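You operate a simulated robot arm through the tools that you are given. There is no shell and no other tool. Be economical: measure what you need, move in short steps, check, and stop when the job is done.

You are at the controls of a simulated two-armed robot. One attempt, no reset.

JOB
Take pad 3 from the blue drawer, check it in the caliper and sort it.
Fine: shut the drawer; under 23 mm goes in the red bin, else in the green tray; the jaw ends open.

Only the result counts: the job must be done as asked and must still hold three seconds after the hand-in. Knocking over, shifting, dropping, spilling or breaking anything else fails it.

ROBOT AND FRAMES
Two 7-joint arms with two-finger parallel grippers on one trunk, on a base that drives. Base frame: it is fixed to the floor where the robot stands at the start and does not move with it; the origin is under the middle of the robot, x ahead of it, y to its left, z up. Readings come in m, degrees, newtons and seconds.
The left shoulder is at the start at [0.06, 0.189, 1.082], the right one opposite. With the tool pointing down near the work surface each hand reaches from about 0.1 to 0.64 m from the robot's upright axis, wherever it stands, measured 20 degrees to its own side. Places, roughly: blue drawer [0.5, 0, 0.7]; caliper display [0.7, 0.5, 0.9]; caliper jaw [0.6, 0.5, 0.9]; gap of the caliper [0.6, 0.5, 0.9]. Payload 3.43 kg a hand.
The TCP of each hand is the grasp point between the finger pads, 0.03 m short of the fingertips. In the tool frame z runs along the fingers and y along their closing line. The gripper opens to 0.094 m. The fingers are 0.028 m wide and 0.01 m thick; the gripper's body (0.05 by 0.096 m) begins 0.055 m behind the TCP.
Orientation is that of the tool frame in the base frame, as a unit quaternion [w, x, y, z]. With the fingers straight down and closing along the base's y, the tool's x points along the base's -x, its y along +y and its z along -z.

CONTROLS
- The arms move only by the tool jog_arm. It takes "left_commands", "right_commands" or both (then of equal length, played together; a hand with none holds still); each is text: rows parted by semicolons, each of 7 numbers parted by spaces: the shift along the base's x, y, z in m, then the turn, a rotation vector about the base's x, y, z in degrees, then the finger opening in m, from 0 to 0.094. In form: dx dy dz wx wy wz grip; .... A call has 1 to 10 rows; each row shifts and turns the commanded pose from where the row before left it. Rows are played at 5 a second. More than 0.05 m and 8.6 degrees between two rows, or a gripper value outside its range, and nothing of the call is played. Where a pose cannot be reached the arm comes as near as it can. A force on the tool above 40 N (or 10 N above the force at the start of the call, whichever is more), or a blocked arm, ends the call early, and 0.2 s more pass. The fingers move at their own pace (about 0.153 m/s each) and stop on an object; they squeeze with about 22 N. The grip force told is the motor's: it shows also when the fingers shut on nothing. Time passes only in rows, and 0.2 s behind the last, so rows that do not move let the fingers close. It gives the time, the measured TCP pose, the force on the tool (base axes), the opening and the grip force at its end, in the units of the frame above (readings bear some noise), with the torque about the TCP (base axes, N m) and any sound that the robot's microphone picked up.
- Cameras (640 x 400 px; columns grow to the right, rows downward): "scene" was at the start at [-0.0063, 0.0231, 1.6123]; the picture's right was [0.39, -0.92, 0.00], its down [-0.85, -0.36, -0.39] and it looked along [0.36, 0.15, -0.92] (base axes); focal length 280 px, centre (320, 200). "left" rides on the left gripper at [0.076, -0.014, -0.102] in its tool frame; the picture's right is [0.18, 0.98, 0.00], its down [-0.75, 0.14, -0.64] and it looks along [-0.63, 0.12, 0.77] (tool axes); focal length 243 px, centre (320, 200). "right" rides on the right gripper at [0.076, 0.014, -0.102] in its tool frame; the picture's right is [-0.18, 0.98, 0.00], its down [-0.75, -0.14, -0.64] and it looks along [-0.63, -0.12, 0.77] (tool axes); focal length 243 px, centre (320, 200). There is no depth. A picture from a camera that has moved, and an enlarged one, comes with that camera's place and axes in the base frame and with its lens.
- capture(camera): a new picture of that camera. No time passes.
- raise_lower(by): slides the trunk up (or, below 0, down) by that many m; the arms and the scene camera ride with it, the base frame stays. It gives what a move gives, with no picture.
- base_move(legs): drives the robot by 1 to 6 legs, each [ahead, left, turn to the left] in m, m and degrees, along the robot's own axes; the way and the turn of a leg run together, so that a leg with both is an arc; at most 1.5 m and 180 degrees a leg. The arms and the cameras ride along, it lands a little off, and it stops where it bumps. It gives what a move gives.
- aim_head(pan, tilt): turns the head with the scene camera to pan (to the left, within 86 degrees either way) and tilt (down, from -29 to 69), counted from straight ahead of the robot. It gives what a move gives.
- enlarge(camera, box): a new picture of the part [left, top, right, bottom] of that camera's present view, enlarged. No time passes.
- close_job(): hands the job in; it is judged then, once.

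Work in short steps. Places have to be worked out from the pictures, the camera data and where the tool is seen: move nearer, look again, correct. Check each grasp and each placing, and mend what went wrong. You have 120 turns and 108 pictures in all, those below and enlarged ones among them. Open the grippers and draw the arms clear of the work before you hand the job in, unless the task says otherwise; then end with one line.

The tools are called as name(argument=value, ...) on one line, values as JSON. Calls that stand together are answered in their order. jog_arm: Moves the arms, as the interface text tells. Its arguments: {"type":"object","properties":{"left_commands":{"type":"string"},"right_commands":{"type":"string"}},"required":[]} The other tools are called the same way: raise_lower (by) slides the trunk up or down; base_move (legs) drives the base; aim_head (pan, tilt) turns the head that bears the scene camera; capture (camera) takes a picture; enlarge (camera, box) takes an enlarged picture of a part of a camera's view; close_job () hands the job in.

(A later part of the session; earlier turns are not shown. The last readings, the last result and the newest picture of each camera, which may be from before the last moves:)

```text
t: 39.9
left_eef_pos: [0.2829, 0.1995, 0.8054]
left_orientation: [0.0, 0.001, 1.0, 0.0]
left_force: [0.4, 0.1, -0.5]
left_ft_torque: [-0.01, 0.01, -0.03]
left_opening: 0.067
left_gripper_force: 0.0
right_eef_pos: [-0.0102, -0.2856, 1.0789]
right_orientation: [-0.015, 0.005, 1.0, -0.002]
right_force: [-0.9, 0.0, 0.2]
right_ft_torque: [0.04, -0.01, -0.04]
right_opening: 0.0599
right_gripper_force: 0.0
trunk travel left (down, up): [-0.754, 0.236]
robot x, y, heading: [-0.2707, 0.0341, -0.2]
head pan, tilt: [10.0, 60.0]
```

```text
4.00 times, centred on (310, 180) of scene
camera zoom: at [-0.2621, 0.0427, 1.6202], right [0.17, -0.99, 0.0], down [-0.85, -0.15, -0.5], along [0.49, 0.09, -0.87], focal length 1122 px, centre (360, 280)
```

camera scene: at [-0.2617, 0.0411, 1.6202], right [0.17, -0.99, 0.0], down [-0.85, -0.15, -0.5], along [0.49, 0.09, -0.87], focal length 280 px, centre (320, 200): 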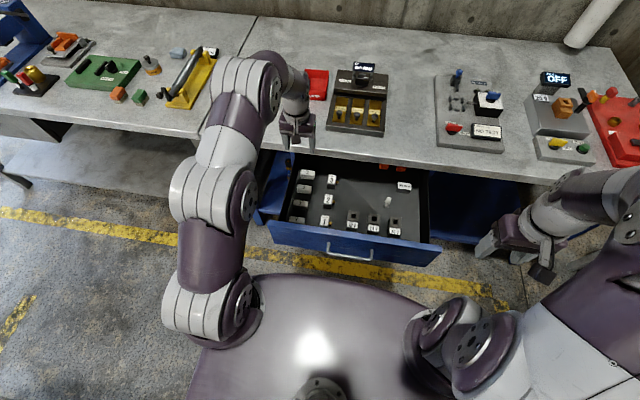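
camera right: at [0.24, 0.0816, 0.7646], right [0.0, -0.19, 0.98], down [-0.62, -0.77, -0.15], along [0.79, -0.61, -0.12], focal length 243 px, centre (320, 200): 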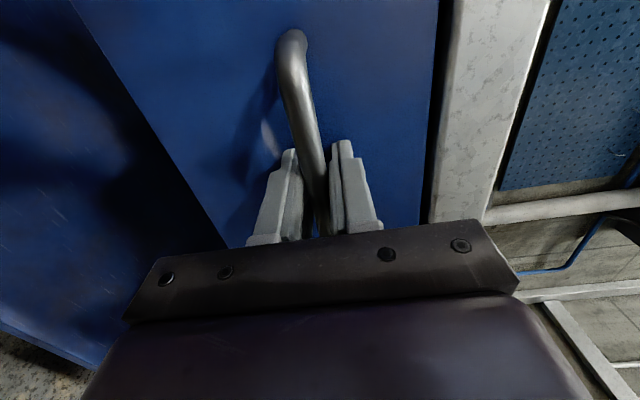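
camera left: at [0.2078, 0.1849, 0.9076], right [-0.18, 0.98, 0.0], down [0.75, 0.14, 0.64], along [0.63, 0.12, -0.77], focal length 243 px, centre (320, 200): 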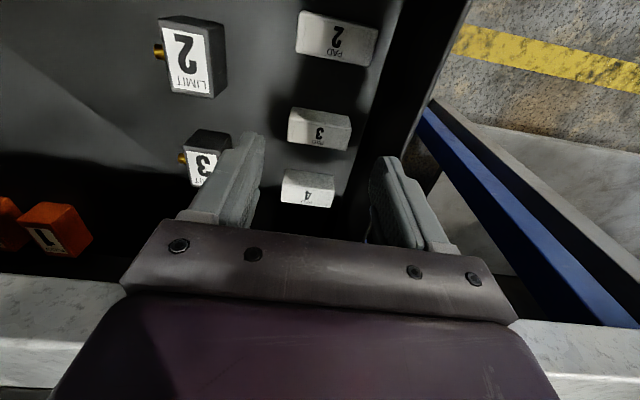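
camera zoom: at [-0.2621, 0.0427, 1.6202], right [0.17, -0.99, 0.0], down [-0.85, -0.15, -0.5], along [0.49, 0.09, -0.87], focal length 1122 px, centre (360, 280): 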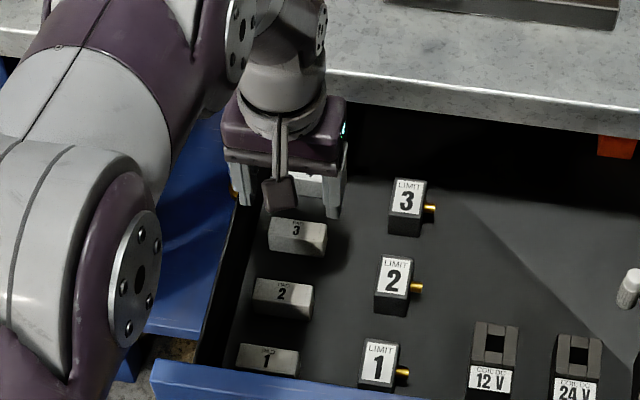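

Alignment is good (pad at ~x 0.287, y 0.197; drawer wall at y≈0.26). I descend to z≈0.737 and close.

jog_arm(left_commands="0.003 -0.001 -0.03 0 0 0 0.067;0 0 -0.025 0 0 0 0.067;0 0 -0.014 0 0 0 0.067;0 0 0 0 0 0 0.067")

enlarge(camera="scene", box=[250, 130, 370, 230])

capture(camera="left")

```text
t: 40.4
left_eef_pos: [0.2899, 0.1998, 0.7752]
left_orientation: [0.004, 0.0, 1.0, 0.0]
left_force: [0.2, -0.4, 9.2]
left_ft_torque: [0.41, 0.17, -0.01]
left_opening: 0.0669
left_gripper_force: 0.1
right_eef_pos: [-0.0114, -0.2862, 1.0799]
right_orientation: [-0.015, 0.005, 1.0, -0.003]
right_force: [0.9, -0.1, 0.1]
right_ft_torque: [-0.03, -0.02, -0.01]
right_opening: 0.0602
right_gripper_force: 0.0
trunk travel left (down, up): [-0.754, 0.236]
robot x, y, heading: [-0.2702, 0.0293, -0.0]
head pan, tilt: [10.0, 60.0]
stopped in row 2 (left hand): the force on the tool passed its limit at 52 N (the readings are from after the stop); the commanded pose is now the measured one
```

```text
4.00 times, centred on (310, 180) of scene
camera zoom: at [-0.2637, 0.0423, 1.6202], right [0.17, -0.99, 0.0], down [-0.85, -0.15, -0.5], along [0.49, 0.09, -0.87], focal length 1122 px, centre (360, 280)
```

zoom: 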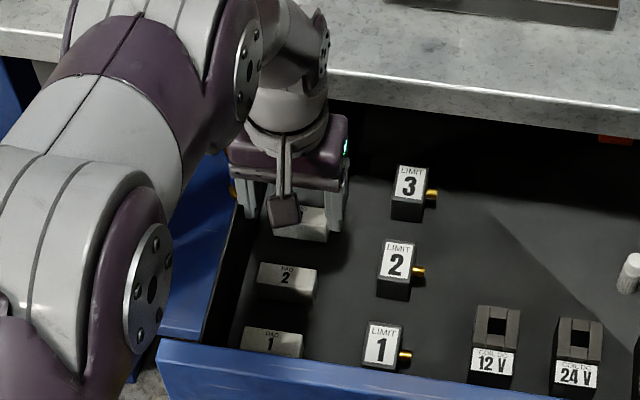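

```text
75 pictures are left
camera left: at [0.2125, 0.1846, 0.877], right [-0.18, 0.98, 0.0], down [0.75, 0.14, 0.65], along [0.64, 0.12, -0.76], focal length 243 px, centre (320, 200)
```

left: 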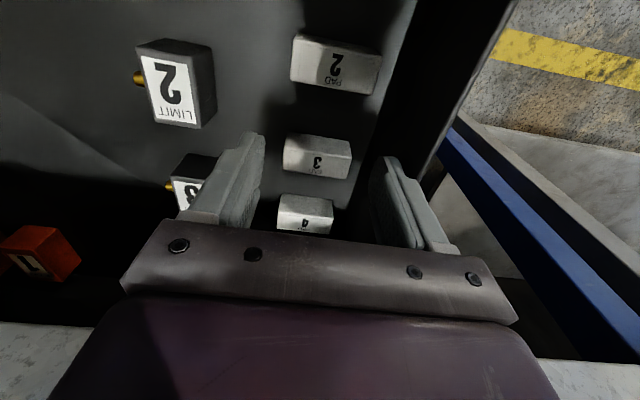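

A contact stopped the descent at z≈0.775 (contact near the left fingertip). I look closely at the finger-vs-wall situation before continuing.

enlarge(camera="left", box=[240, 60, 480, 240])

enlarge(camera="scene", box=[295, 165, 355, 225])

```text
2.22 times, centred on (360, 150) of left
camera zoom: at [0.2125, 0.1846, 0.877], right [-0.18, 0.98, 0.0], down [0.75, 0.14, 0.65], along [0.64, 0.12, -0.76], focal length 539 px, centre (231, 311)
```

zoom: 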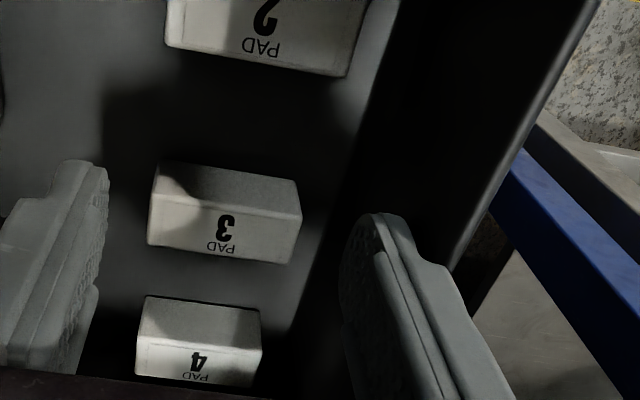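

```text
6.67 times, centred on (325, 195) of scene
camera zoom: at [-0.2637, 0.0423, 1.6202], right [0.17, -0.99, 0.0], down [-0.85, -0.15, -0.5], along [0.49, 0.09, -0.87], focal length 1870 px, centre (287, 233)
```

zoom: 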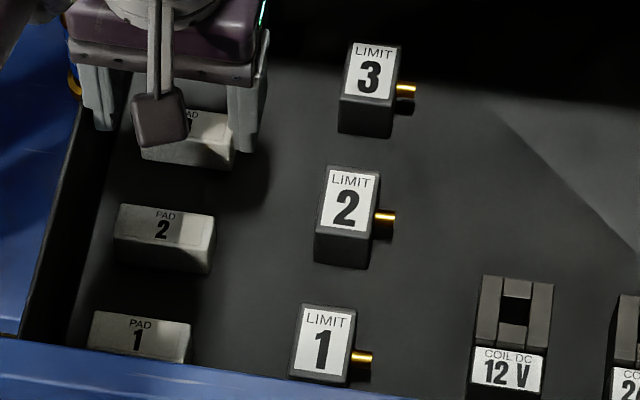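

The left finger caught the drawer's side wall (inner face at y≈0.243), leaving only a ~16 mm slot beside the pad. I lift slightly, shift right so the left finger centres in that slot, and follow the drawer's small +x shift.

jog_arm(left_commands="0 0 0.01 0 0 0 0.07;0.009 -0.0055 0 0 0 0 0.07;0 0 0 0 0 0 0.07")

enlarge(camera="left", box=[240, 60, 480, 240])

```text
t: 41.2
left_eef_pos: [0.296, 0.1945, 0.7835]
left_orientation: [0.002, 0.001, 1.0, 0.0]
left_force: [-0.3, -0.2, 0.6]
left_ft_torque: [0.02, 0.02, 0.0]
left_opening: 0.0701
left_gripper_force: 0.0
right_eef_pos: [-0.0115, -0.2857, 1.079]
right_orientation: [-0.014, 0.004, 1.0, -0.001]
right_force: [-0.1, -0.7, 0.5]
right_ft_torque: [0.0, 0.01, 0.0]
right_opening: 0.0597
right_gripper_force: 0.0
trunk travel left (down, up): [-0.754, 0.236]
robot x, y, heading: [-0.2739, 0.0304, -0.1]
head pan, tilt: [10.0, 60.0]
```

```text
2.22 times, centred on (360, 150) of left
camera zoom: at [0.22, 0.1797, 0.8853], right [-0.18, 0.98, 0.0], down [0.75, 0.14, 0.64], along [0.63, 0.12, -0.76], focal length 539 px, centre (231, 311)
```

zoom: 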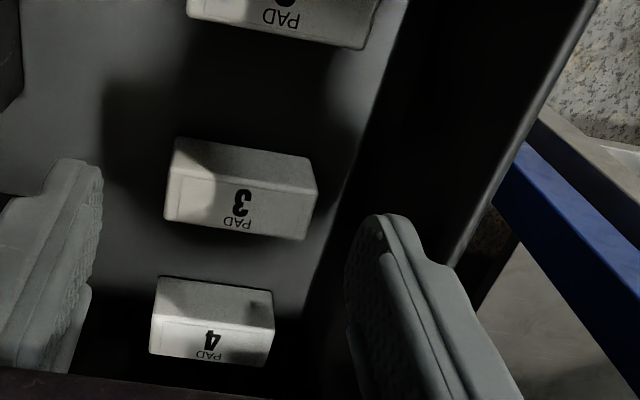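

The fingertip is already below the wall top without contact. I nudge +7 mm in x and −2 mm in y and descend in small steps.

jog_arm(left_commands="0.007 -0.002 0 0 0 0 0.07;0 0 -0.012 0 0 0 0.07;0 0 -0.012 0 0 0 0.07;0 0 -0.012 0 0 0 0.07;0 0 -0.01 0 0 0 0.07")

enlarge(camera="left", box=[240, 60, 480, 240])

```text
t: 42.4
left_eef_pos: [0.3046, 0.1927, 0.74]
left_orientation: [0.004, 0.001, 1.0, 0.0]
left_force: [1.0, 0.4, 4.2]
left_ft_torque: [0.17, -0.04, 0.01]
left_opening: 0.07
left_gripper_force: 0.0
right_eef_pos: [-0.0118, -0.2858, 1.0787]
right_orientation: [-0.016, 0.005, 1.0, -0.001]
right_force: [-0.5, -0.3, -0.2]
right_ft_torque: [-0.02, -0.04, 0.03]
right_opening: 0.0602
right_gripper_force: 0.0
trunk travel left (down, up): [-0.754, 0.236]
robot x, y, heading: [-0.2715, 0.0295, 0.2]
head pan, tilt: [10.0, 60.0]
```

```text
2.22 times, centred on (360, 150) of left
camera zoom: at [0.2276, 0.1767, 0.8418], right [-0.18, 0.98, 0.0], down [0.75, 0.14, 0.65], along [0.64, 0.12, -0.76], focal length 539 px, centre (231, 311)
```

zoom: 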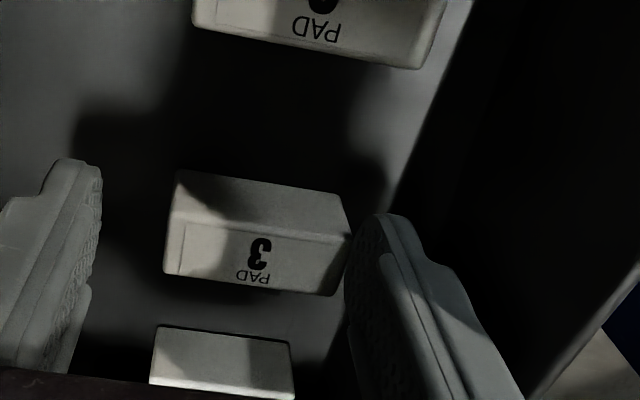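

Light contact (4 N) at z=0.740; fingertips should be well beside the pad. I close the fingers here.

jog_arm(left_commands="0 0 0 0 0 0 0.045;0 0 0 0 0 0 0.03;0 0 0 0 0 0 0.03")

enlarge(camera="left", box=[240, 60, 480, 240])

```text
t: 43.2
left_eef_pos: [0.3029, 0.1911, 0.74]
left_orientation: [0.003, 0.001, 1.0, 0.002]
left_force: [1.1, -0.3, 8.5]
left_ft_torque: [-0.05, -0.08, 0.0]
left_opening: 0.0314
left_gripper_force: 1.2
right_eef_pos: [-0.0118, -0.2859, 1.0795]
right_orientation: [-0.014, 0.004, 1.0, -0.002]
right_force: [-0.1, -0.5, -0.1]
right_ft_torque: [-0.01, -0.05, 0.01]
right_opening: 0.0601
right_gripper_force: 0.0
trunk travel left (down, up): [-0.754, 0.236]
robot x, y, heading: [-0.2688, 0.0284, -0.1]
head pan, tilt: [10.0, 60.0]
```

```text
2.22 times, centred on (360, 150) of left
camera zoom: at [0.2272, 0.1765, 0.8419], right [-0.18, 0.98, 0.0], down [0.75, 0.14, 0.65], along [0.64, 0.12, -0.76], focal length 539 px, centre (231, 311)
```

zoom: 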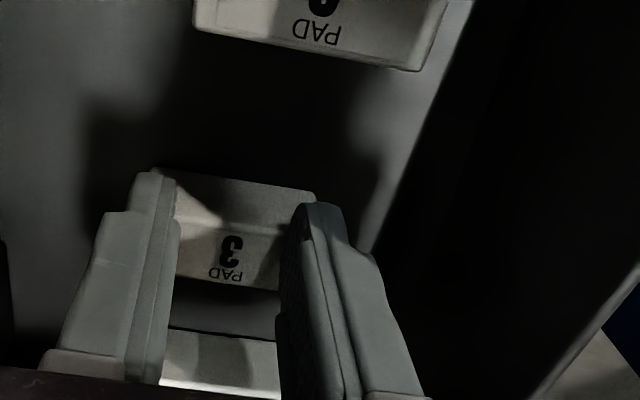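

The opening (0.031) shows the fingers closed above the pad — its top is nearer z≈0.71, floor ≈0.68. I lift, reopen, re-centre for the corrected heights (pad y 0.176–0.228, wall ≈0.245).

jog_arm(left_commands="0 0 0.012 0 0 0 0.03;0 0 0 0 0 0 0.07;0.003 0.004 0 0 0 0 0.07;0 0 0 0 0 0 0.07")

enlarge(camera="left", box=[240, 60, 480, 240])

```text
t: 44.2
left_eef_pos: [0.307, 0.1972, 0.7502]
left_orientation: [0.001, 0.001, 1.0, 0.001]
left_force: [-0.6, 0.3, 0.6]
left_ft_torque: [0.04, -0.03, 0.02]
left_opening: 0.0699
left_gripper_force: 0.0
right_eef_pos: [-0.0121, -0.287, 1.0799]
right_orientation: [-0.014, 0.004, 1.0, -0.002]
right_force: [0.7, 0.3, 0.3]
right_ft_torque: [0.0, 0.01, -0.01]
right_opening: 0.0599
right_gripper_force: 0.0
trunk travel left (down, up): [-0.754, 0.236]
robot x, y, heading: [-0.2736, 0.0279, 0.0]
head pan, tilt: [10.0, 60.0]
```

```text
2.22 times, centred on (360, 150) of left
camera zoom: at [0.2309, 0.1815, 0.8532], right [-0.18, 0.98, 0.0], down [0.75, 0.14, 0.64], along [0.63, 0.12, -0.76], focal length 539 px, centre (231, 311)
```

zoom: 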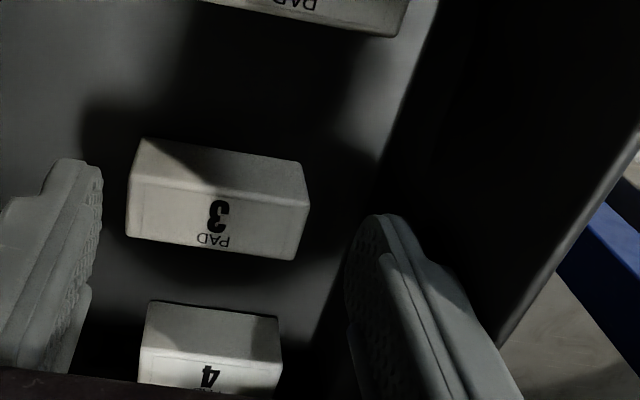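

The pad was nudged right to y 0.166–0.220, giving a wider slot. I centre at y≈0.194 and descend to z≈0.720.

jog_arm(left_commands="0.004 -0.003 0 0 0 0 0.07;0 0 -0.012 0 0 0 0.07;0 0 -0.01 0 0 0 0.07;0 0 -0.008 0 0 0 0.07")

```text
t: 45.2
left_eef_pos: [0.3108, 0.1942, 0.7184]
left_orientation: [0.002, 0.001, 1.0, 0.0]
left_force: [0.2, 0.4, 0.1]
left_ft_torque: [-0.02, 0.0, -0.01]
left_opening: 0.0698
left_gripper_force: 0.0
right_eef_pos: [-0.0108, -0.2856, 1.079]
right_orientation: [-0.014, 0.004, 1.0, -0.001]
right_force: [0.1, 0.2, -0.2]
right_ft_torque: [-0.02, -0.03, -0.04]
right_opening: 0.0601
right_gripper_force: 0.1
trunk travel left (down, up): [-0.754, 0.236]
robot x, y, heading: [-0.2654, 0.0289, -0.3]
head pan, tilt: [10.0, 60.0]
```

No contact at z=0.718. I close on the pad.

jog_arm(left_commands="0 0 0 0 0 0 0.045;0 0 0 0 0 0 0.04;0 0 0 0 0 0 0.04")

enlarge(camera="left", box=[240, 60, 480, 240])

```text
t: 46.0
left_eef_pos: [0.3103, 0.1944, 0.7185]
left_orientation: [0.002, 0.001, 1.0, -0.001]
left_force: [0.6, -0.3, 0.0]
left_ft_torque: [-0.01, -0.03, -0.01]
left_opening: 0.0543
left_gripper_force: 21.9
right_eef_pos: [-0.0111, -0.2856, 1.0798]
right_orientation: [-0.015, 0.004, 1.0, -0.002]
right_force: [0.7, 0.1, 0.9]
right_ft_torque: [-0.03, -0.03, -0.04]
right_opening: 0.0598
right_gripper_force: 0.0
trunk travel left (down, up): [-0.754, 0.236]
robot x, y, heading: [-0.2696, 0.0342, -0.1]
head pan, tilt: [10.0, 60.0]
```

```text
2.22 times, centred on (360, 150) of left
camera zoom: at [0.2343, 0.1788, 0.8218], right [-0.18, 0.98, 0.0], down [0.75, 0.14, 0.64], along [0.63, 0.12, -0.76], focal length 539 px, centre (231, 311)
```

zoom: 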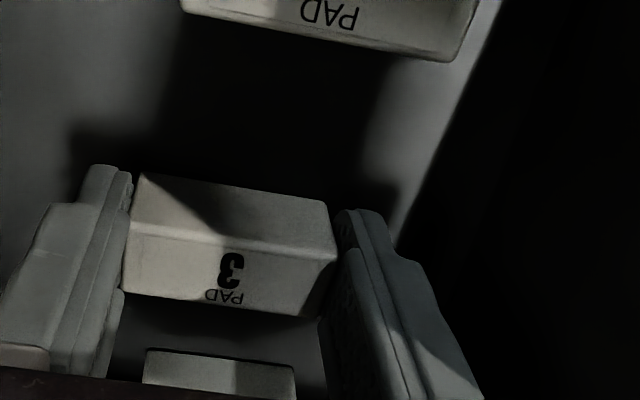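

Pad 3 is gripped (opening 54.3 mm). I lift it straight out to z≈0.97.

jog_arm(left_commands="0 0 0.03 0 0 0 0.03;-0.004 0 0.04 0 0 0 0.03;-0.004 0 0.045 0 0 0 0.03;-0.01 0 0.045 0 0 0 0.03;-0.01 0 0.045 0 0 0 0.03;0 0 0.045 0 0 0 0.03")

capture(camera="scene")

capture(camera="left")

```text
t: 47.4
left_eef_pos: [0.2792, 0.1938, 0.9714]
left_orientation: [0.0, 0.001, 1.0, 0.001]
left_force: [-0.2, 0.2, -1.2]
left_ft_torque: [0.03, -0.02, 0.02]
left_opening: 0.0539
left_gripper_force: 21.9
right_eef_pos: [-0.0117, -0.2865, 1.0792]
right_orientation: [-0.014, 0.005, 1.0, -0.002]
right_force: [-0.5, -0.5, 0.5]
right_ft_torque: [0.02, 0.0, -0.03]
right_opening: 0.06
right_gripper_force: 0.0
trunk travel left (down, up): [-0.754, 0.236]
robot x, y, heading: [-0.2721, 0.0304, -0.1]
head pan, tilt: [10.0, 60.0]
```

```text
67 pictures are left
camera scene: at [-0.2642, 0.0424, 1.6201], right [0.17, -0.99, 0.0], down [-0.85, -0.15, -0.5], along [0.49, 0.09, -0.87], focal length 280 px, centre (320, 200)
```

scene: 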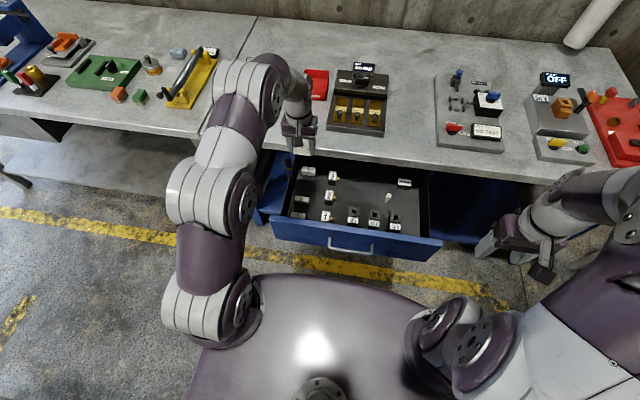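

```text
66 pictures are left
camera left: at [0.2045, 0.1786, 1.0739], right [-0.18, 0.98, 0.0], down [0.75, 0.14, 0.64], along [0.63, 0.12, -0.77], focal length 243 px, centre (320, 200)
```

left: 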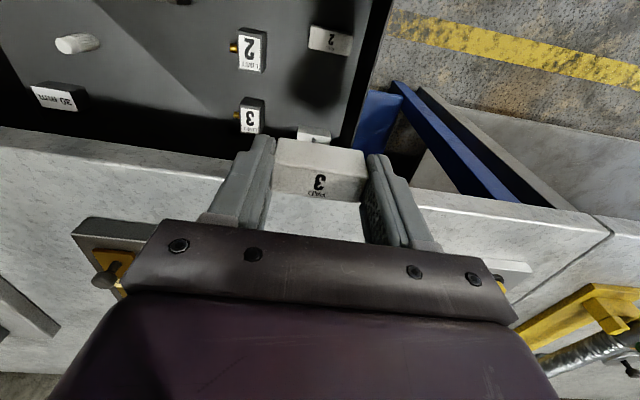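

Pad 3 is out and held. Before going to the caliper I'll shut the drawer with the right hand (tilted 45°, fingers closed, pushing the front panel beside the handle). First I back off 0.15 m, then set both arms.

base_move(legs=[[-0.15, 0, 0]])

jog_arm(left_commands="-0.01 0.01 0.02 0 0 0 0.03;-0.02 0.02 0.02 0 0 0 0.03;-0.02 0.02 0.02 0 0 0 0.03;-0.02 0.02 0.02 0 0 0 0.03;-0.02 0.02 0.02 0 0 0 0.03;-0.02 0.02 0.01 0 0 0 0.03;-0.02 0.02 0 0 0 0 0.03;-0.02 0.02 0 0 0 0 0.03;-0.02 0.02 0 0 0 0 0.03;-0.01 0.01 0 0 0 0 0.03", right_commands="0.014 0.0166 -0.032 0 -4.5 0 0;0.014 0.0166 -0.032 0 -4.5 0 0;0.014 0.0166 -0.032 0 -4.5 0 0;0.014 0.0166 -0.032 0 -4.5 0 0;0.014 0.0166 -0.032 0 -4.5 0 0;0.014 0.0166 -0.032 0 -4.5 0 0;0.014 0.0166 -0.032 0 -4.5 0 0;0.014 0.0166 -0.032 0 -4.5 0 0;0.014 0.0166 -0.032 0 -4.5 0 0;0.014 0.0166 -0.03 0 -4.5 0 0")

capture(camera="scene")

```text
t: 48.8
left_eef_pos: [0.1327, 0.1959, 0.9708]
left_orientation: [0.002, -0.001, 1.0, 0.0]
left_force: [-0.3, 0.5, -1.0]
left_ft_torque: [0.03, 0.01, 0.0]
left_opening: 0.0542
left_gripper_force: 21.7
right_eef_pos: [-0.159, -0.285, 1.0793]
right_orientation: [-0.015, 0.003, 1.0, -0.002]
right_force: [-0.2, -0.3, 0.1]
right_ft_torque: [0.02, -0.01, 0.03]
right_opening: 0.06
right_gripper_force: 0.1
trunk travel left (down, up): [-0.754, 0.236]
robot x, y, heading: [-0.4206, 0.0306, 0.1]
head pan, tilt: [10.0, 60.0]
```

```text
t: 51.0
left_eef_pos: [-0.0459, 0.3747, 1.0807]
left_orientation: [0.001, 0.0, 1.0, 0.002]
left_force: [0.2, 0.3, -1.0]
left_ft_torque: [0.0, 0.04, -0.01]
left_opening: 0.0546
left_gripper_force: 22.0
right_eef_pos: [0.0359, -0.1978, 0.8134]
right_orientation: [0.364, 0.009, 0.931, 0.023]
right_force: [0.6, -0.7, 0.3]
right_ft_torque: [0.02, -0.01, -0.02]
right_opening: 0.0001
right_gripper_force: 21.6
right hand out of reach, approached as far as the arm can: row 4, 5, 7, 8, 9, 10
trunk travel left (down, up): [-0.754, 0.236]
robot x, y, heading: [-0.4193, 0.0301, 0.1]
head pan, tilt: [10.0, 60.0]
```

```text
65 pictures are left
camera scene: at [-0.4107, 0.0422, 1.6202], right [0.17, -0.98, 0.0], down [-0.85, -0.15, -0.5], along [0.49, 0.09, -0.87], focal length 280 px, centre (320, 200)
```

scene: 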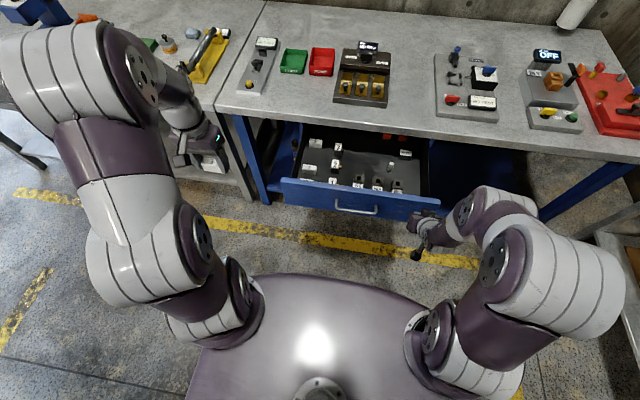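

The right hand is tilted ~43° at (0.036,-0.198,0.813), tip just ahead of the drawer front. I lower the trunk 0.055 m so the tip is at mid-panel height and look.

raise_lower(by=-0.055)

capture(camera="right")

enlarge(camera="scene", box=[260, 120, 500, 270])

```text
t: 51.9
left_eef_pos: [-0.0474, 0.3747, 1.026]
left_orientation: [0.002, -0.001, 1.0, 0.0]
left_force: [-0.8, -0.3, -0.1]
left_ft_torque: [0.01, -0.01, -0.01]
left_opening: 0.0542
left_gripper_force: 21.7
right_eef_pos: [0.0357, -0.1977, 0.7581]
right_orientation: [0.363, 0.008, 0.931, 0.024]
right_force: [-0.1, 0.0, -0.7]
right_ft_torque: [0.01, -0.01, 0.0]
right_opening: 0.0002
right_gripper_force: 21.8
trunk travel left (down, up): [-0.699, 0.291]
robot x, y, heading: [-0.4172, 0.0314, 0.1]
head pan, tilt: [10.0, 60.0]
```

```text
64 pictures are left
camera right: at [-0.0912, -0.1849, 0.7839], right [0.14, 0.98, 0.17], down [0.12, -0.19, 0.97], along [0.98, -0.11, -0.14], focal length 243 px, centre (320, 200)
```

right: 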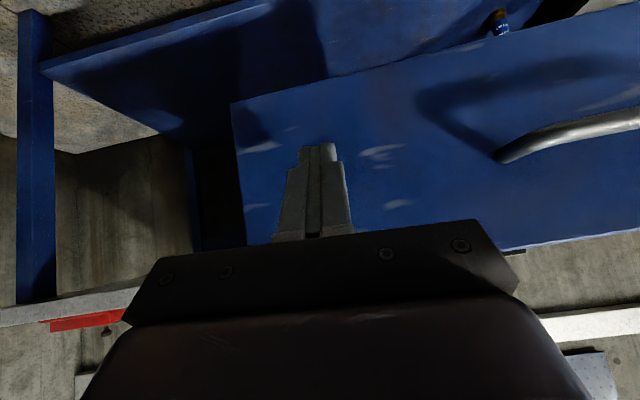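

```text
2.67 times, centred on (380, 195) of scene
camera zoom: at [-0.4122, 0.0428, 1.5652], right [0.17, -0.98, 0.0], down [-0.85, -0.15, -0.5], along [0.49, 0.09, -0.87], focal length 748 px, centre (160, 213)
```

zoom: 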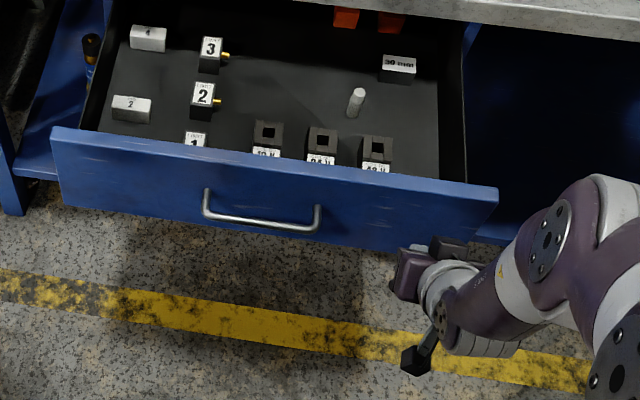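

Finger is squarely facing the panel beside the handle. I lower 15 mm more for slab clearance and drive forward 0.28 m.

raise_lower(by=-0.015)

base_move(legs=[[0.28, 0, 0]])

enlarge(camera="scene", box=[260, 120, 500, 300])

capture(camera="right")

```text
t: 52.6
left_eef_pos: [-0.0468, 0.375, 1.0113]
left_orientation: [0.002, -0.001, 1.0, 0.0]
left_force: [-0.3, -0.1, -1.0]
left_ft_torque: [0.02, 0.01, -0.02]
left_opening: 0.0543
left_gripper_force: 21.7
right_eef_pos: [0.0343, -0.197, 0.744]
right_orientation: [0.363, 0.008, 0.931, 0.023]
right_force: [-0.2, 0.3, -0.2]
right_ft_torque: [-0.01, 0.01, 0.0]
right_opening: 0.0
right_gripper_force: 22.3
trunk travel left (down, up): [-0.684, 0.306]
robot x, y, heading: [-0.4212, 0.0325, 0.4]
head pan, tilt: [10.0, 60.0]
```

```text
t: 54.5
left_eef_pos: [0.2317, 0.3726, 1.011]
left_orientation: [0.002, 0.002, 1.0, -0.001]
left_force: [-0.2, -0.1, -1.0]
left_ft_torque: [0.03, -0.02, -0.02]
left_opening: 0.0542
left_gripper_force: 21.9
right_eef_pos: [0.3112, -0.2003, 0.7438]
right_orientation: [0.363, 0.011, 0.932, 0.021]
right_force: [1.3, -0.1, 0.3]
right_ft_torque: [-0.01, -0.01, -0.03]
right_opening: 0.0
right_gripper_force: 22.4
trunk travel left (down, up): [-0.684, 0.306]
robot x, y, heading: [-0.1378, 0.031, -0.4]
head pan, tilt: [10.0, 60.0]
```

```text
2.22 times, centred on (380, 210) of scene
camera zoom: at [-0.1348, 0.0424, 1.5502], right [0.17, -0.99, 0.0], down [-0.85, -0.15, -0.5], along [0.49, 0.08, -0.87], focal length 623 px, centre (187, 178)
```

zoom: 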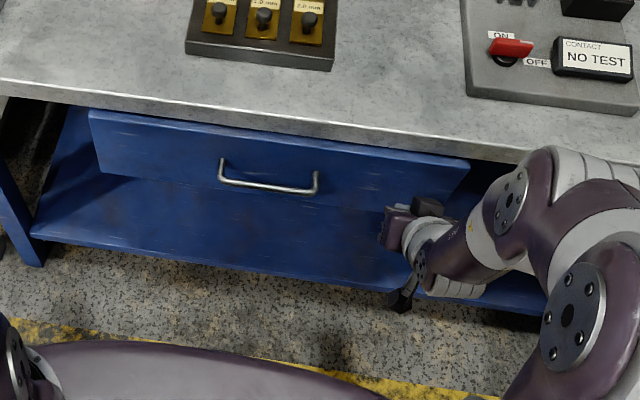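

```text
61 pictures are left
camera right: at [0.1847, -0.1869, 0.7688], right [0.14, 0.98, 0.17], down [0.12, -0.19, 0.97], along [0.98, -0.12, -0.14], focal length 243 px, centre (320, 200)
```

right: 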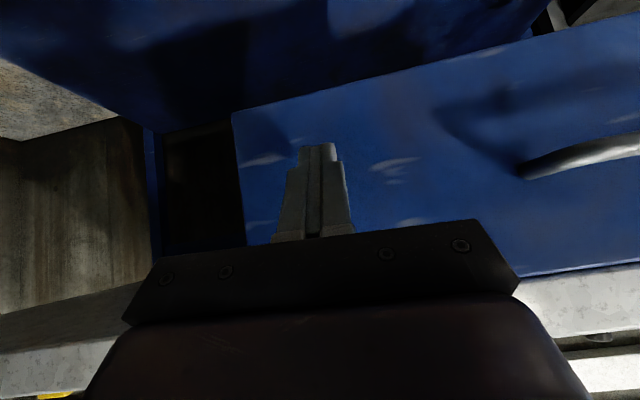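

Drawer nearly in; tip x≈0.333. I push 0.05 m further.

base_move(legs=[[0.05, 0, 0]])

enlarge(camera="scene", box=[260, 120, 500, 300])

```text
t: 55.5
left_eef_pos: [0.2793, 0.3723, 1.0101]
left_orientation: [0.001, 0.003, 1.0, 0.0]
left_force: [0.5, -0.2, -0.8]
left_ft_torque: [-0.02, 0.0, 0.0]
left_opening: 0.0544
left_gripper_force: 22.1
right_eef_pos: [0.3479, -0.2003, 0.7387]
right_orientation: [0.353, 0.013, 0.935, 0.022]
right_force: [-1.0, 0.5, 1.0]
right_ft_torque: [0.02, 0.03, 0.01]
right_opening: 0.0
right_gripper_force: 21.8
trunk travel left (down, up): [-0.684, 0.306]
robot x, y, heading: [-0.0968, 0.0293, -0.3]
head pan, tilt: [10.0, 60.0]
stopped in leg 1: the force on the tool passed its limit at 154 N (the readings are from after the stop); the commanded pose is now the measured one
```

```text
2.22 times, centred on (380, 210) of scene
camera zoom: at [-0.0891, 0.0425, 1.55], right [0.17, -0.99, 0.0], down [-0.85, -0.15, -0.5], along [0.49, 0.08, -0.87], focal length 623 px, centre (187, 178)
```

zoom: 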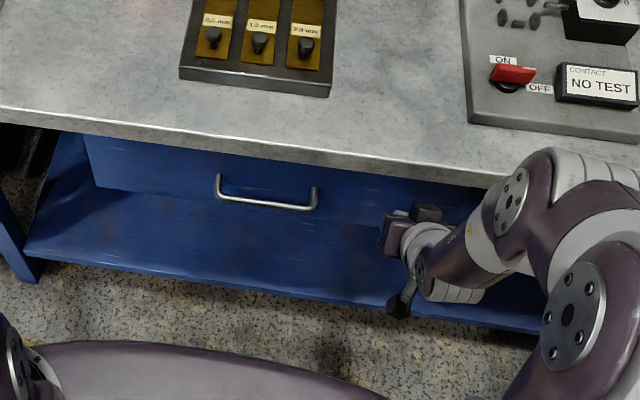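

The panel hit its stop, and the handle now projects to the same place as at the start. I back off, raise the trunk, restore the right hand to a safe downward pose, and verify the drawer.

base_move(legs=[[-0.2, 0, 0]])

raise_lower(by=0.07)

jog_arm(right_commands="-0.01 -0.01 0.03 0 0 0 0;-0.02 -0.01 0.03 0 4.3 0 0;-0.02 -0.01 0.03 0 4.3 0 0;-0.02 -0.01 0.03 0 4.3 0 0;-0.02 -0.01 0.03 0 4.3 0 0;-0.02 -0.01 0.03 0 4.3 0 0;-0.02 -0.01 0.03 0 4.3 0 0;-0.02 -0.01 0.03 0 4.3 0 0;-0.02 -0.01 0.02 0 4.3 0 0;-0.02 -0.01 0 0 4.3 0 0")

aim_head(pan=0, tilt=45)

capture(camera="scene")

enlarge(camera="scene", box=[220, 170, 440, 280])

```text
t: 57.1
left_eef_pos: [0.0776, 0.3724, 1.0112]
left_orientation: [0.002, 0.002, 1.0, 0.0]
left_force: [0.3, -0.4, -0.7]
left_ft_torque: [0.01, -0.05, 0.02]
left_opening: 0.054
left_gripper_force: 22.2
right_eef_pos: [0.1472, -0.199, 0.7385]
right_orientation: [0.353, 0.014, 0.935, 0.023]
right_force: [-0.5, -1.4, 0.3]
right_ft_torque: [0.04, -0.02, 0.04]
right_opening: 0.0
right_gripper_force: 22.1
trunk travel left (down, up): [-0.684, 0.306]
robot x, y, heading: [-0.2952, 0.0294, -0.4]
head pan, tilt: [10.0, 60.0]
```

```text
t: 58.2
left_eef_pos: [0.0779, 0.3724, 1.0807]
left_orientation: [0.002, 0.002, 1.0, 0.0]
left_force: [-0.8, 0.4, -0.5]
left_ft_torque: [-0.02, 0.01, 0.0]
left_opening: 0.0542
left_gripper_force: 22.2
right_eef_pos: [0.1468, -0.1999, 0.8096]
right_orientation: [0.353, 0.013, 0.935, 0.022]
right_force: [-1.2, 0.9, -0.3]
right_ft_torque: [-0.01, 0.0, 0.0]
right_opening: 0.0002
right_gripper_force: 21.3
trunk travel left (down, up): [-0.754, 0.236]
robot x, y, heading: [-0.2965, 0.0324, -0.1]
head pan, tilt: [10.0, 60.0]
```

```text
t: 60.4
left_eef_pos: [0.0772, 0.3722, 1.0806]
left_orientation: [0.001, 0.002, 1.0, 0.001]
left_force: [0.3, -0.7, -0.6]
left_ft_torque: [0.03, 0.03, -0.06]
left_opening: 0.0543
left_gripper_force: 22.5
right_eef_pos: [-0.0411, -0.3005, 1.0686]
right_orientation: [0.022, 0.02, 0.999, 0.017]
right_force: [-0.1, -0.4, 0.2]
right_ft_torque: [0.0, 0.02, 0.02]
right_opening: 0.0001
right_gripper_force: 22.1
trunk travel left (down, up): [-0.754, 0.236]
robot x, y, heading: [-0.2944, 0.0302, -0.1]
head pan, tilt: [10.0, 60.0]
```

```text
t: 61.2
left_eef_pos: [0.0779, 0.3729, 1.0799]
left_orientation: [0.002, 0.003, 1.0, 0.001]
left_force: [0.9, -0.1, -0.1]
left_ft_torque: [0.01, -0.01, 0.0]
left_opening: 0.0543
left_gripper_force: 21.8
right_eef_pos: [-0.0413, -0.3011, 1.0684]
right_orientation: [0.022, 0.02, 0.999, 0.016]
right_force: [0.7, 0.9, 0.4]
right_ft_torque: [0.01, -0.03, -0.04]
right_opening: 0.0002
right_gripper_force: 21.3
trunk travel left (down, up): [-0.754, 0.236]
robot x, y, heading: [-0.2944, 0.0308, -0.4]
head pan, tilt: [0.0, 45.0]
```

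```text
59 pictures are left
camera scene: at [-0.275, 0.0318, 1.6396], right [-0.01, -1.0, 0.0], down [-0.71, 0.0, -0.71], along [0.71, 0.0, -0.71], focal length 280 px, centre (320, 200)
```

scene: 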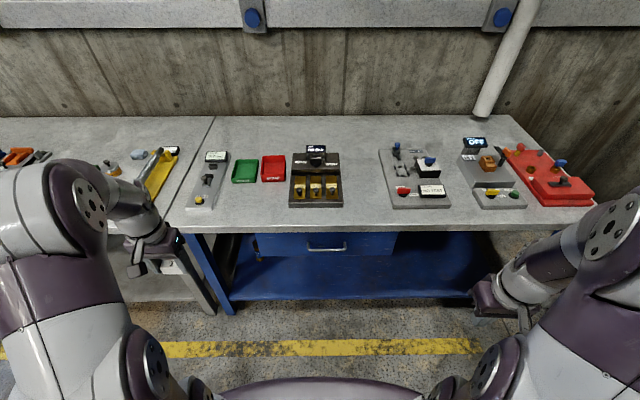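

```text
2.91 times, centred on (330, 225) of scene
camera zoom: at [-0.275, 0.0318, 1.6396], right [-0.01, -1.0, 0.0], down [-0.71, 0.0, -0.71], along [0.71, 0.0, -0.71], focal length 816 px, centre (291, 127)
```

zoom: 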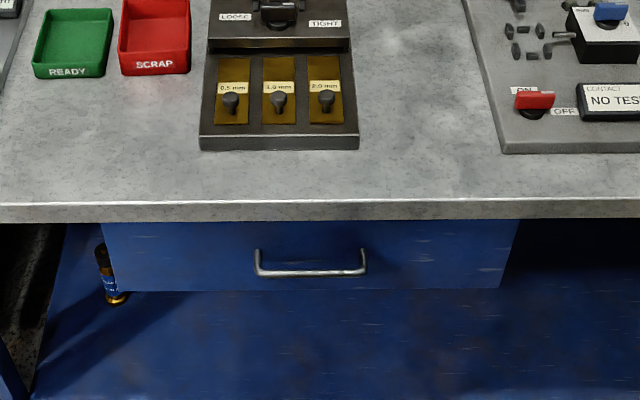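

The drawer is shut exactly as at the start (handle x≈0.348 by the same measure). I bring the left hand inward a bit and drive to about (0.02, 0.28) in front of the caliper.

jog_arm(left_commands="0.0 -0.035 0.01 0 0 0 0.03;0.0 -0.035 0.01 0 0 0 0.03;0.0 -0.035 0.01 0 0 0 0.03;0.0 -0.035 0.0 0 0 0 0.03")

base_move(legs=[[0, 0.25, 0], [0.31, 0, 0]])

aim_head(pan=15, tilt=50)

capture(camera="scene")

capture(camera="left")

```text
t: 62.2
left_eef_pos: [0.0788, 0.2318, 1.1111]
left_orientation: [0.002, 0.002, 1.0, 0.0]
left_force: [0.3, -0.9, -0.7]
left_ft_torque: [0.02, 0.01, -0.01]
left_opening: 0.0543
left_gripper_force: 22.6
right_eef_pos: [-0.0411, -0.3, 1.0677]
right_orientation: [0.023, 0.02, 0.999, 0.018]
right_force: [-0.2, -0.5, -0.6]
right_ft_torque: [0.04, 0.01, -0.02]
right_opening: 0.0001
right_gripper_force: 21.5
trunk travel left (down, up): [-0.754, 0.236]
robot x, y, heading: [-0.2924, 0.0334, -0.0]
head pan, tilt: [0.0, 45.0]
```

```text
t: 65.7
left_eef_pos: [0.388, 0.4823, 1.1097]
left_orientation: [0.002, 0.0, 1.0, 0.0]
left_force: [0.1, 0.6, -0.8]
left_ft_torque: [0.02, -0.01, -0.01]
left_opening: 0.054
left_gripper_force: 22.4
right_eef_pos: [0.2712, -0.0516, 1.0687]
right_orientation: [0.024, 0.017, 0.999, 0.016]
right_force: [-0.2, -0.7, 0.2]
right_ft_torque: [0.01, 0.0, -0.01]
right_opening: 0.0001
right_gripper_force: 21.8
trunk travel left (down, up): [-0.754, 0.236]
robot x, y, heading: [0.0135, 0.282, -0.0]
head pan, tilt: [0.0, 45.0]
```

```text
t: 66.5
left_eef_pos: [0.3899, 0.4817, 1.11]
left_orientation: [0.002, 0.0, 1.0, -0.001]
left_force: [-0.7, 0.1, -0.2]
left_ft_torque: [-0.02, 0.0, 0.01]
left_opening: 0.0544
left_gripper_force: 22.5
right_eef_pos: [0.2711, -0.052, 1.0676]
right_orientation: [0.023, 0.018, 0.999, 0.017]
right_force: [-0.2, 0.6, 0.4]
right_ft_torque: [0.03, -0.03, -0.01]
right_opening: 0.0001
right_gripper_force: 22.2
trunk travel left (down, up): [-0.754, 0.236]
robot x, y, heading: [0.0119, 0.2772, -0.1]
head pan, tilt: [15.0, 50.0]
```

```text
57 pictures are left
camera scene: at [0.0292, 0.2987, 1.6328], right [0.26, -0.97, 0.0], down [-0.74, -0.2, -0.64], along [0.62, 0.17, -0.77], focal length 280 px, centre (320, 200)
```

scene: 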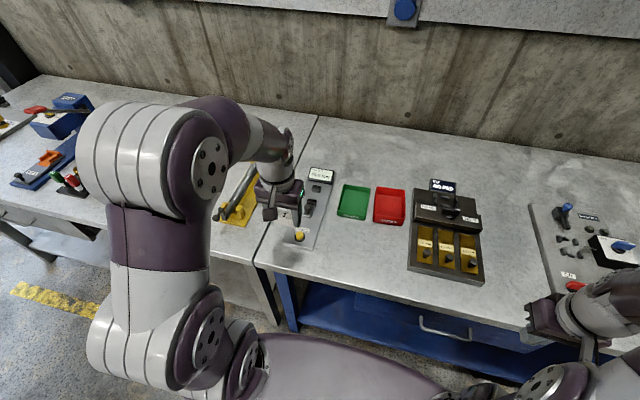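

```text
56 pictures are left
camera left: at [0.3126, 0.4669, 1.2117], right [-0.18, 0.98, 0.0], down [0.75, 0.14, 0.64], along [0.63, 0.12, -0.76], focal length 243 px, centre (320, 200)
```

left: 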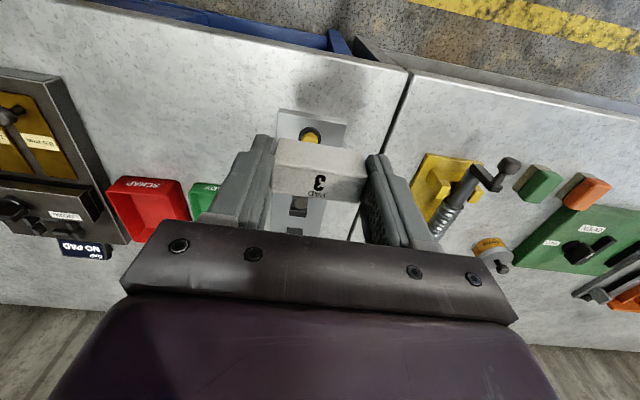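

At the caliper now. I first set the pad down on free bench space near (0.45, 0.36) so I can check the caliper's zero with the jaws empty.

jog_arm(left_commands="0.015 -0.03 -0.02 0 0 0 0.03;0.015 -0.03 -0.03 0 0 0 0.03;0.015 -0.03 -0.03 0 0 0 0.03;0.015 -0.03 -0.03 0 0 0 0.03;0 0 -0.03 0 0 0 0.03;0 0 -0.03 0 0 0 0.03")

enlarge(camera="scene", box=[230, 150, 430, 290])

```text
t: 67.8
left_eef_pos: [0.4494, 0.3612, 0.9403]
left_orientation: [0.002, 0.0, 1.0, 0.0]
left_force: [0.4, 0.2, -0.5]
left_ft_torque: [-0.01, 0.01, 0.01]
left_opening: 0.0544
left_gripper_force: 22.3
right_eef_pos: [0.2711, -0.0517, 1.0683]
right_orientation: [0.022, 0.018, 0.999, 0.018]
right_force: [0.1, 0.2, -0.7]
right_ft_torque: [-0.02, 0.02, -0.01]
right_opening: 0.0
right_gripper_force: 21.9
trunk travel left (down, up): [-0.754, 0.236]
robot x, y, heading: [0.0153, 0.2778, -0.3]
head pan, tilt: [15.0, 50.0]
```

```text
2.86 times, centred on (330, 220) of scene
camera zoom: at [0.0298, 0.2986, 1.6328], right [0.26, -0.97, 0.0], down [-0.74, -0.2, -0.64], along [0.62, 0.17, -0.77], focal length 802 px, centre (291, 143)
```

zoom: 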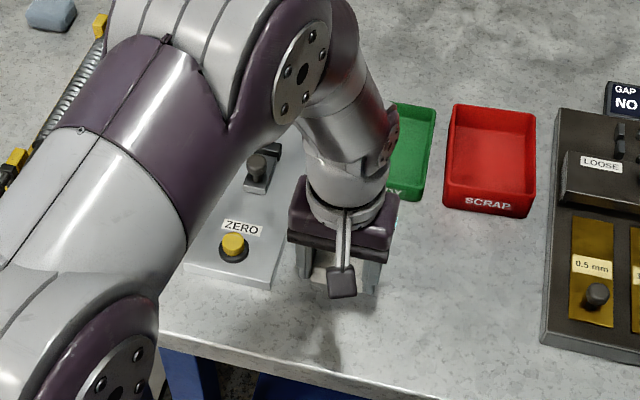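

Spot is clear. I lower in small steps until contact.

jog_arm(left_commands="0 0 -0.01 0 0 0 0.03;0 0 -0.008 0 0 0 0.03;0 0 -0.005 0 0 0 0.03;0 0 0 0 0 0 0.03")

```text
t: 68.8
left_eef_pos: [0.4489, 0.3624, 0.9171]
left_orientation: [0.001, 0.0, 1.0, 0.0]
left_force: [-0.9, -0.4, -0.1]
left_ft_torque: [-0.01, 0.01, 0.01]
left_opening: 0.0544
left_gripper_force: 21.6
right_eef_pos: [0.2706, -0.0513, 1.0683]
right_orientation: [0.022, 0.017, 0.999, 0.017]
right_force: [0.8, 0.6, 0.8]
right_ft_torque: [0.02, -0.02, -0.01]
right_opening: 0.0
right_gripper_force: 21.8
trunk travel left (down, up): [-0.754, 0.236]
robot x, y, heading: [0.0103, 0.2794, 0.0]
head pan, tilt: [15.0, 50.0]
```

jog_arm(left_commands="0 0 -0.004 0 0 0 0.03;0 0 -0.003 0 0 0 0.03;0 0 -0.002 0 0 0 0.03")

capture(camera="left")

```text
t: 69.7
left_eef_pos: [0.4485, 0.3611, 0.907]
left_orientation: [0.002, 0.001, 1.0, 0.001]
left_force: [0.1, 0.9, -0.1]
left_ft_torque: [0.02, 0.01, -0.03]
left_opening: 0.0543
left_gripper_force: 21.9
right_eef_pos: [0.27, -0.0513, 1.0681]
right_orientation: [0.023, 0.017, 0.999, 0.016]
right_force: [-0.9, -0.6, 0.0]
right_ft_torque: [0.02, 0.0, -0.01]
right_opening: 0.0
right_gripper_force: 22.0
trunk travel left (down, up): [-0.754, 0.236]
robot x, y, heading: [0.0135, 0.2799, -0.1]
head pan, tilt: [15.0, 50.0]
```

```text
54 pictures are left
camera left: at [0.3727, 0.3464, 1.0091], right [-0.18, 0.98, 0.0], down [0.75, 0.14, 0.64], along [0.63, 0.12, -0.76], focal length 243 px, centre (320, 200)
```

left: 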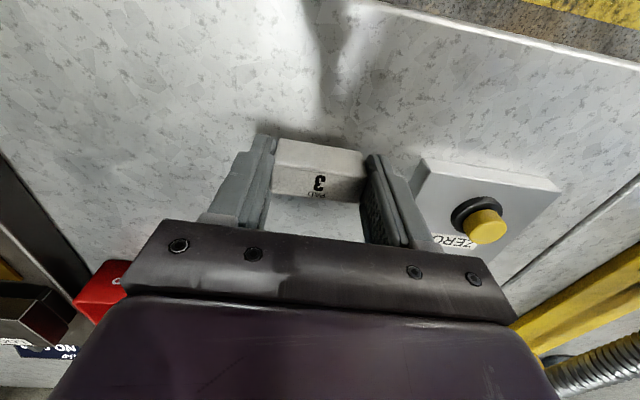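

No contact yet at 0.907; continue down slowly.

jog_arm(left_commands="0 0 -0.003 0 0 0 0.03;0 0 -0.003 0 0 0 0.03;0 0 -0.003 0 0 0 0.03;0 0 -0.003 0 0 0 0.03;0 0 0 0 0 0 0.03")

```text
t: 70.8
left_eef_pos: [0.4491, 0.3616, 0.8956]
left_orientation: [0.003, 0.0, 1.0, 0.0]
left_force: [4.0, 2.0, 17.1]
left_ft_torque: [0.09, -0.21, 0.03]
left_opening: 0.0544
left_gripper_force: 21.6
right_eef_pos: [0.2703, -0.052, 1.0693]
right_orientation: [0.024, 0.016, 0.999, 0.016]
right_force: [0.3, 0.0, 1.2]
right_ft_torque: [-0.01, 0.0, 0.02]
right_opening: 0.0001
right_gripper_force: 22.3
trunk travel left (down, up): [-0.754, 0.236]
robot x, y, heading: [0.0144, 0.2799, -0.0]
head pan, tilt: [15.0, 50.0]
```

Contact (17 N) at TCP z≈0.896. I ease up 1 mm, release, and rise.

jog_arm(left_commands="0 0 0.001 0 0 0 0.054;0 0 0 0 0 0 0.07;0 0 0 0 0 0 0.07;0 0 0.03 0 0 0 0.07;0 0 0.04 0 0 0 0.07;0 0 0.04 0 0 0 0.07;-0.03 -0.03 0.02 0 0 0 0.07;-0.03 -0.03 0 0 0 0 0.07;-0.03 -0.03 0 0 0 0 0.07")

capture(camera="scene")

enlarge(camera="scene", box=[240, 150, 420, 270])

```text
t: 72.8
left_eef_pos: [0.3582, 0.2727, 1.0282]
left_orientation: [0.003, 0.0, 1.0, 0.001]
left_force: [0.2, -0.3, 0.3]
left_ft_torque: [0.0, -0.02, -0.01]
left_opening: 0.0701
left_gripper_force: 0.1
right_eef_pos: [0.2713, -0.0518, 1.0684]
right_orientation: [0.023, 0.017, 0.999, 0.017]
right_force: [0.7, 0.2, -0.1]
right_ft_torque: [0.02, -0.01, 0.02]
right_opening: 0.0
right_gripper_force: 22.1
trunk travel left (down, up): [-0.754, 0.236]
robot x, y, heading: [0.0155, 0.2772, 0.2]
head pan, tilt: [15.0, 50.0]
```

```text
53 pictures are left
camera scene: at [0.0276, 0.2979, 1.6328], right [0.26, -0.97, 0.0], down [-0.74, -0.2, -0.64], along [0.62, 0.17, -0.77], focal length 280 px, centre (320, 200)
```

scene: 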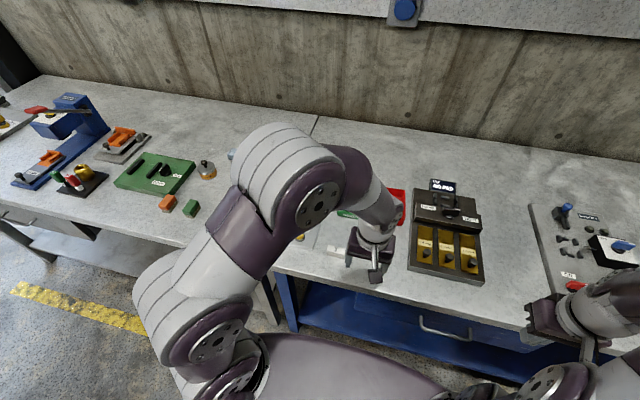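

```text
3.33 times, centred on (330, 210) of scene
camera zoom: at [0.0276, 0.2979, 1.6328], right [0.26, -0.97, 0.0], down [-0.74, -0.2, -0.64], along [0.62, 0.17, -0.77], focal length 935 px, centre (287, 167)
```

zoom: 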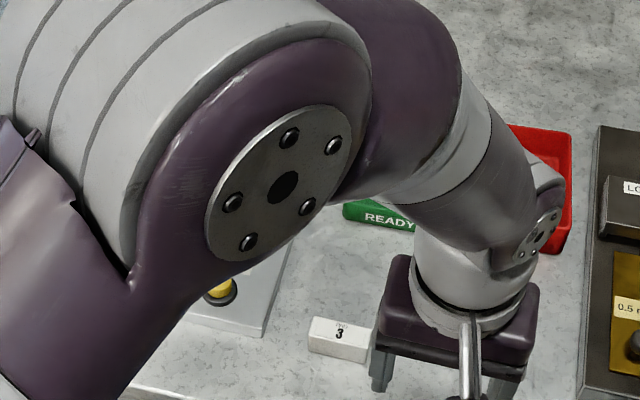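

The pad stands upright on the bench. I move the left hand over to the caliper and view it with the hand camera.

jog_arm(left_commands="0 0.04 0.02 0 0 0 0.07;0 0.04 0.02 0 0 0 0.08;0 0.04 0.02 0 0 0 0.09;0.01 0.04 0 0 0 0 0.09;0.01 0.04 0 0 0 0 0.09;0.01 0.008 0 0 0 0 0.09")

capture(camera="left")

enlarge(camera="left", box=[240, 100, 420, 240])

```text
t: 74.2
left_eef_pos: [0.3895, 0.4792, 1.0869]
left_orientation: [0.002, 0.0, 1.0, 0.0]
left_force: [-0.7, 0.7, -0.7]
left_ft_torque: [-0.01, 0.02, 0.0]
left_opening: 0.09
left_gripper_force: 0.1
right_eef_pos: [0.2709, -0.0521, 1.0687]
right_orientation: [0.023, 0.018, 0.999, 0.017]
right_force: [0.7, 0.7, -0.2]
right_ft_torque: [-0.01, -0.02, 0.01]
right_opening: 0.0
right_gripper_force: 21.8
trunk travel left (down, up): [-0.754, 0.236]
robot x, y, heading: [0.0157, 0.2772, -0.2]
head pan, tilt: [15.0, 50.0]
```

```text
51 pictures are left
camera left: at [0.3128, 0.4645, 1.1894], right [-0.18, 0.98, 0.0], down [0.75, 0.14, 0.64], along [0.63, 0.12, -0.76], focal length 243 px, centre (320, 200)
```

left: 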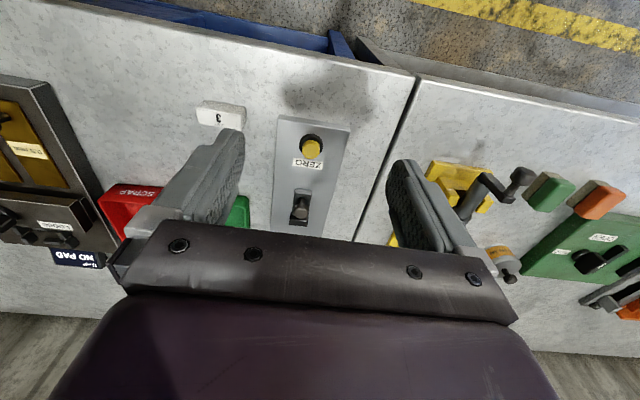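

```text
2.86 times, centred on (330, 170) of left
camera zoom: at [0.3128, 0.4645, 1.1894], right [-0.18, 0.98, 0.0], down [0.75, 0.14, 0.64], along [0.63, 0.12, -0.76], focal length 693 px, centre (291, 286)
```

zoom: 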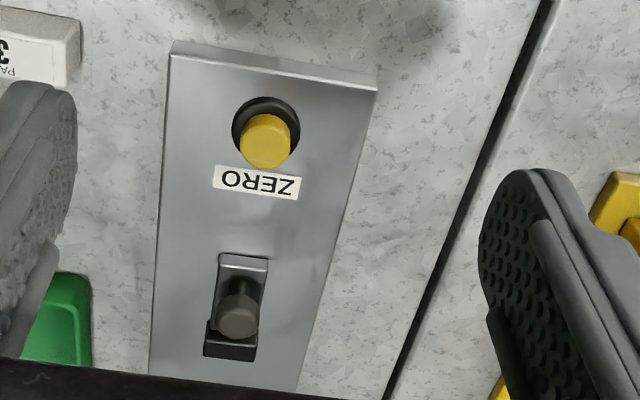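

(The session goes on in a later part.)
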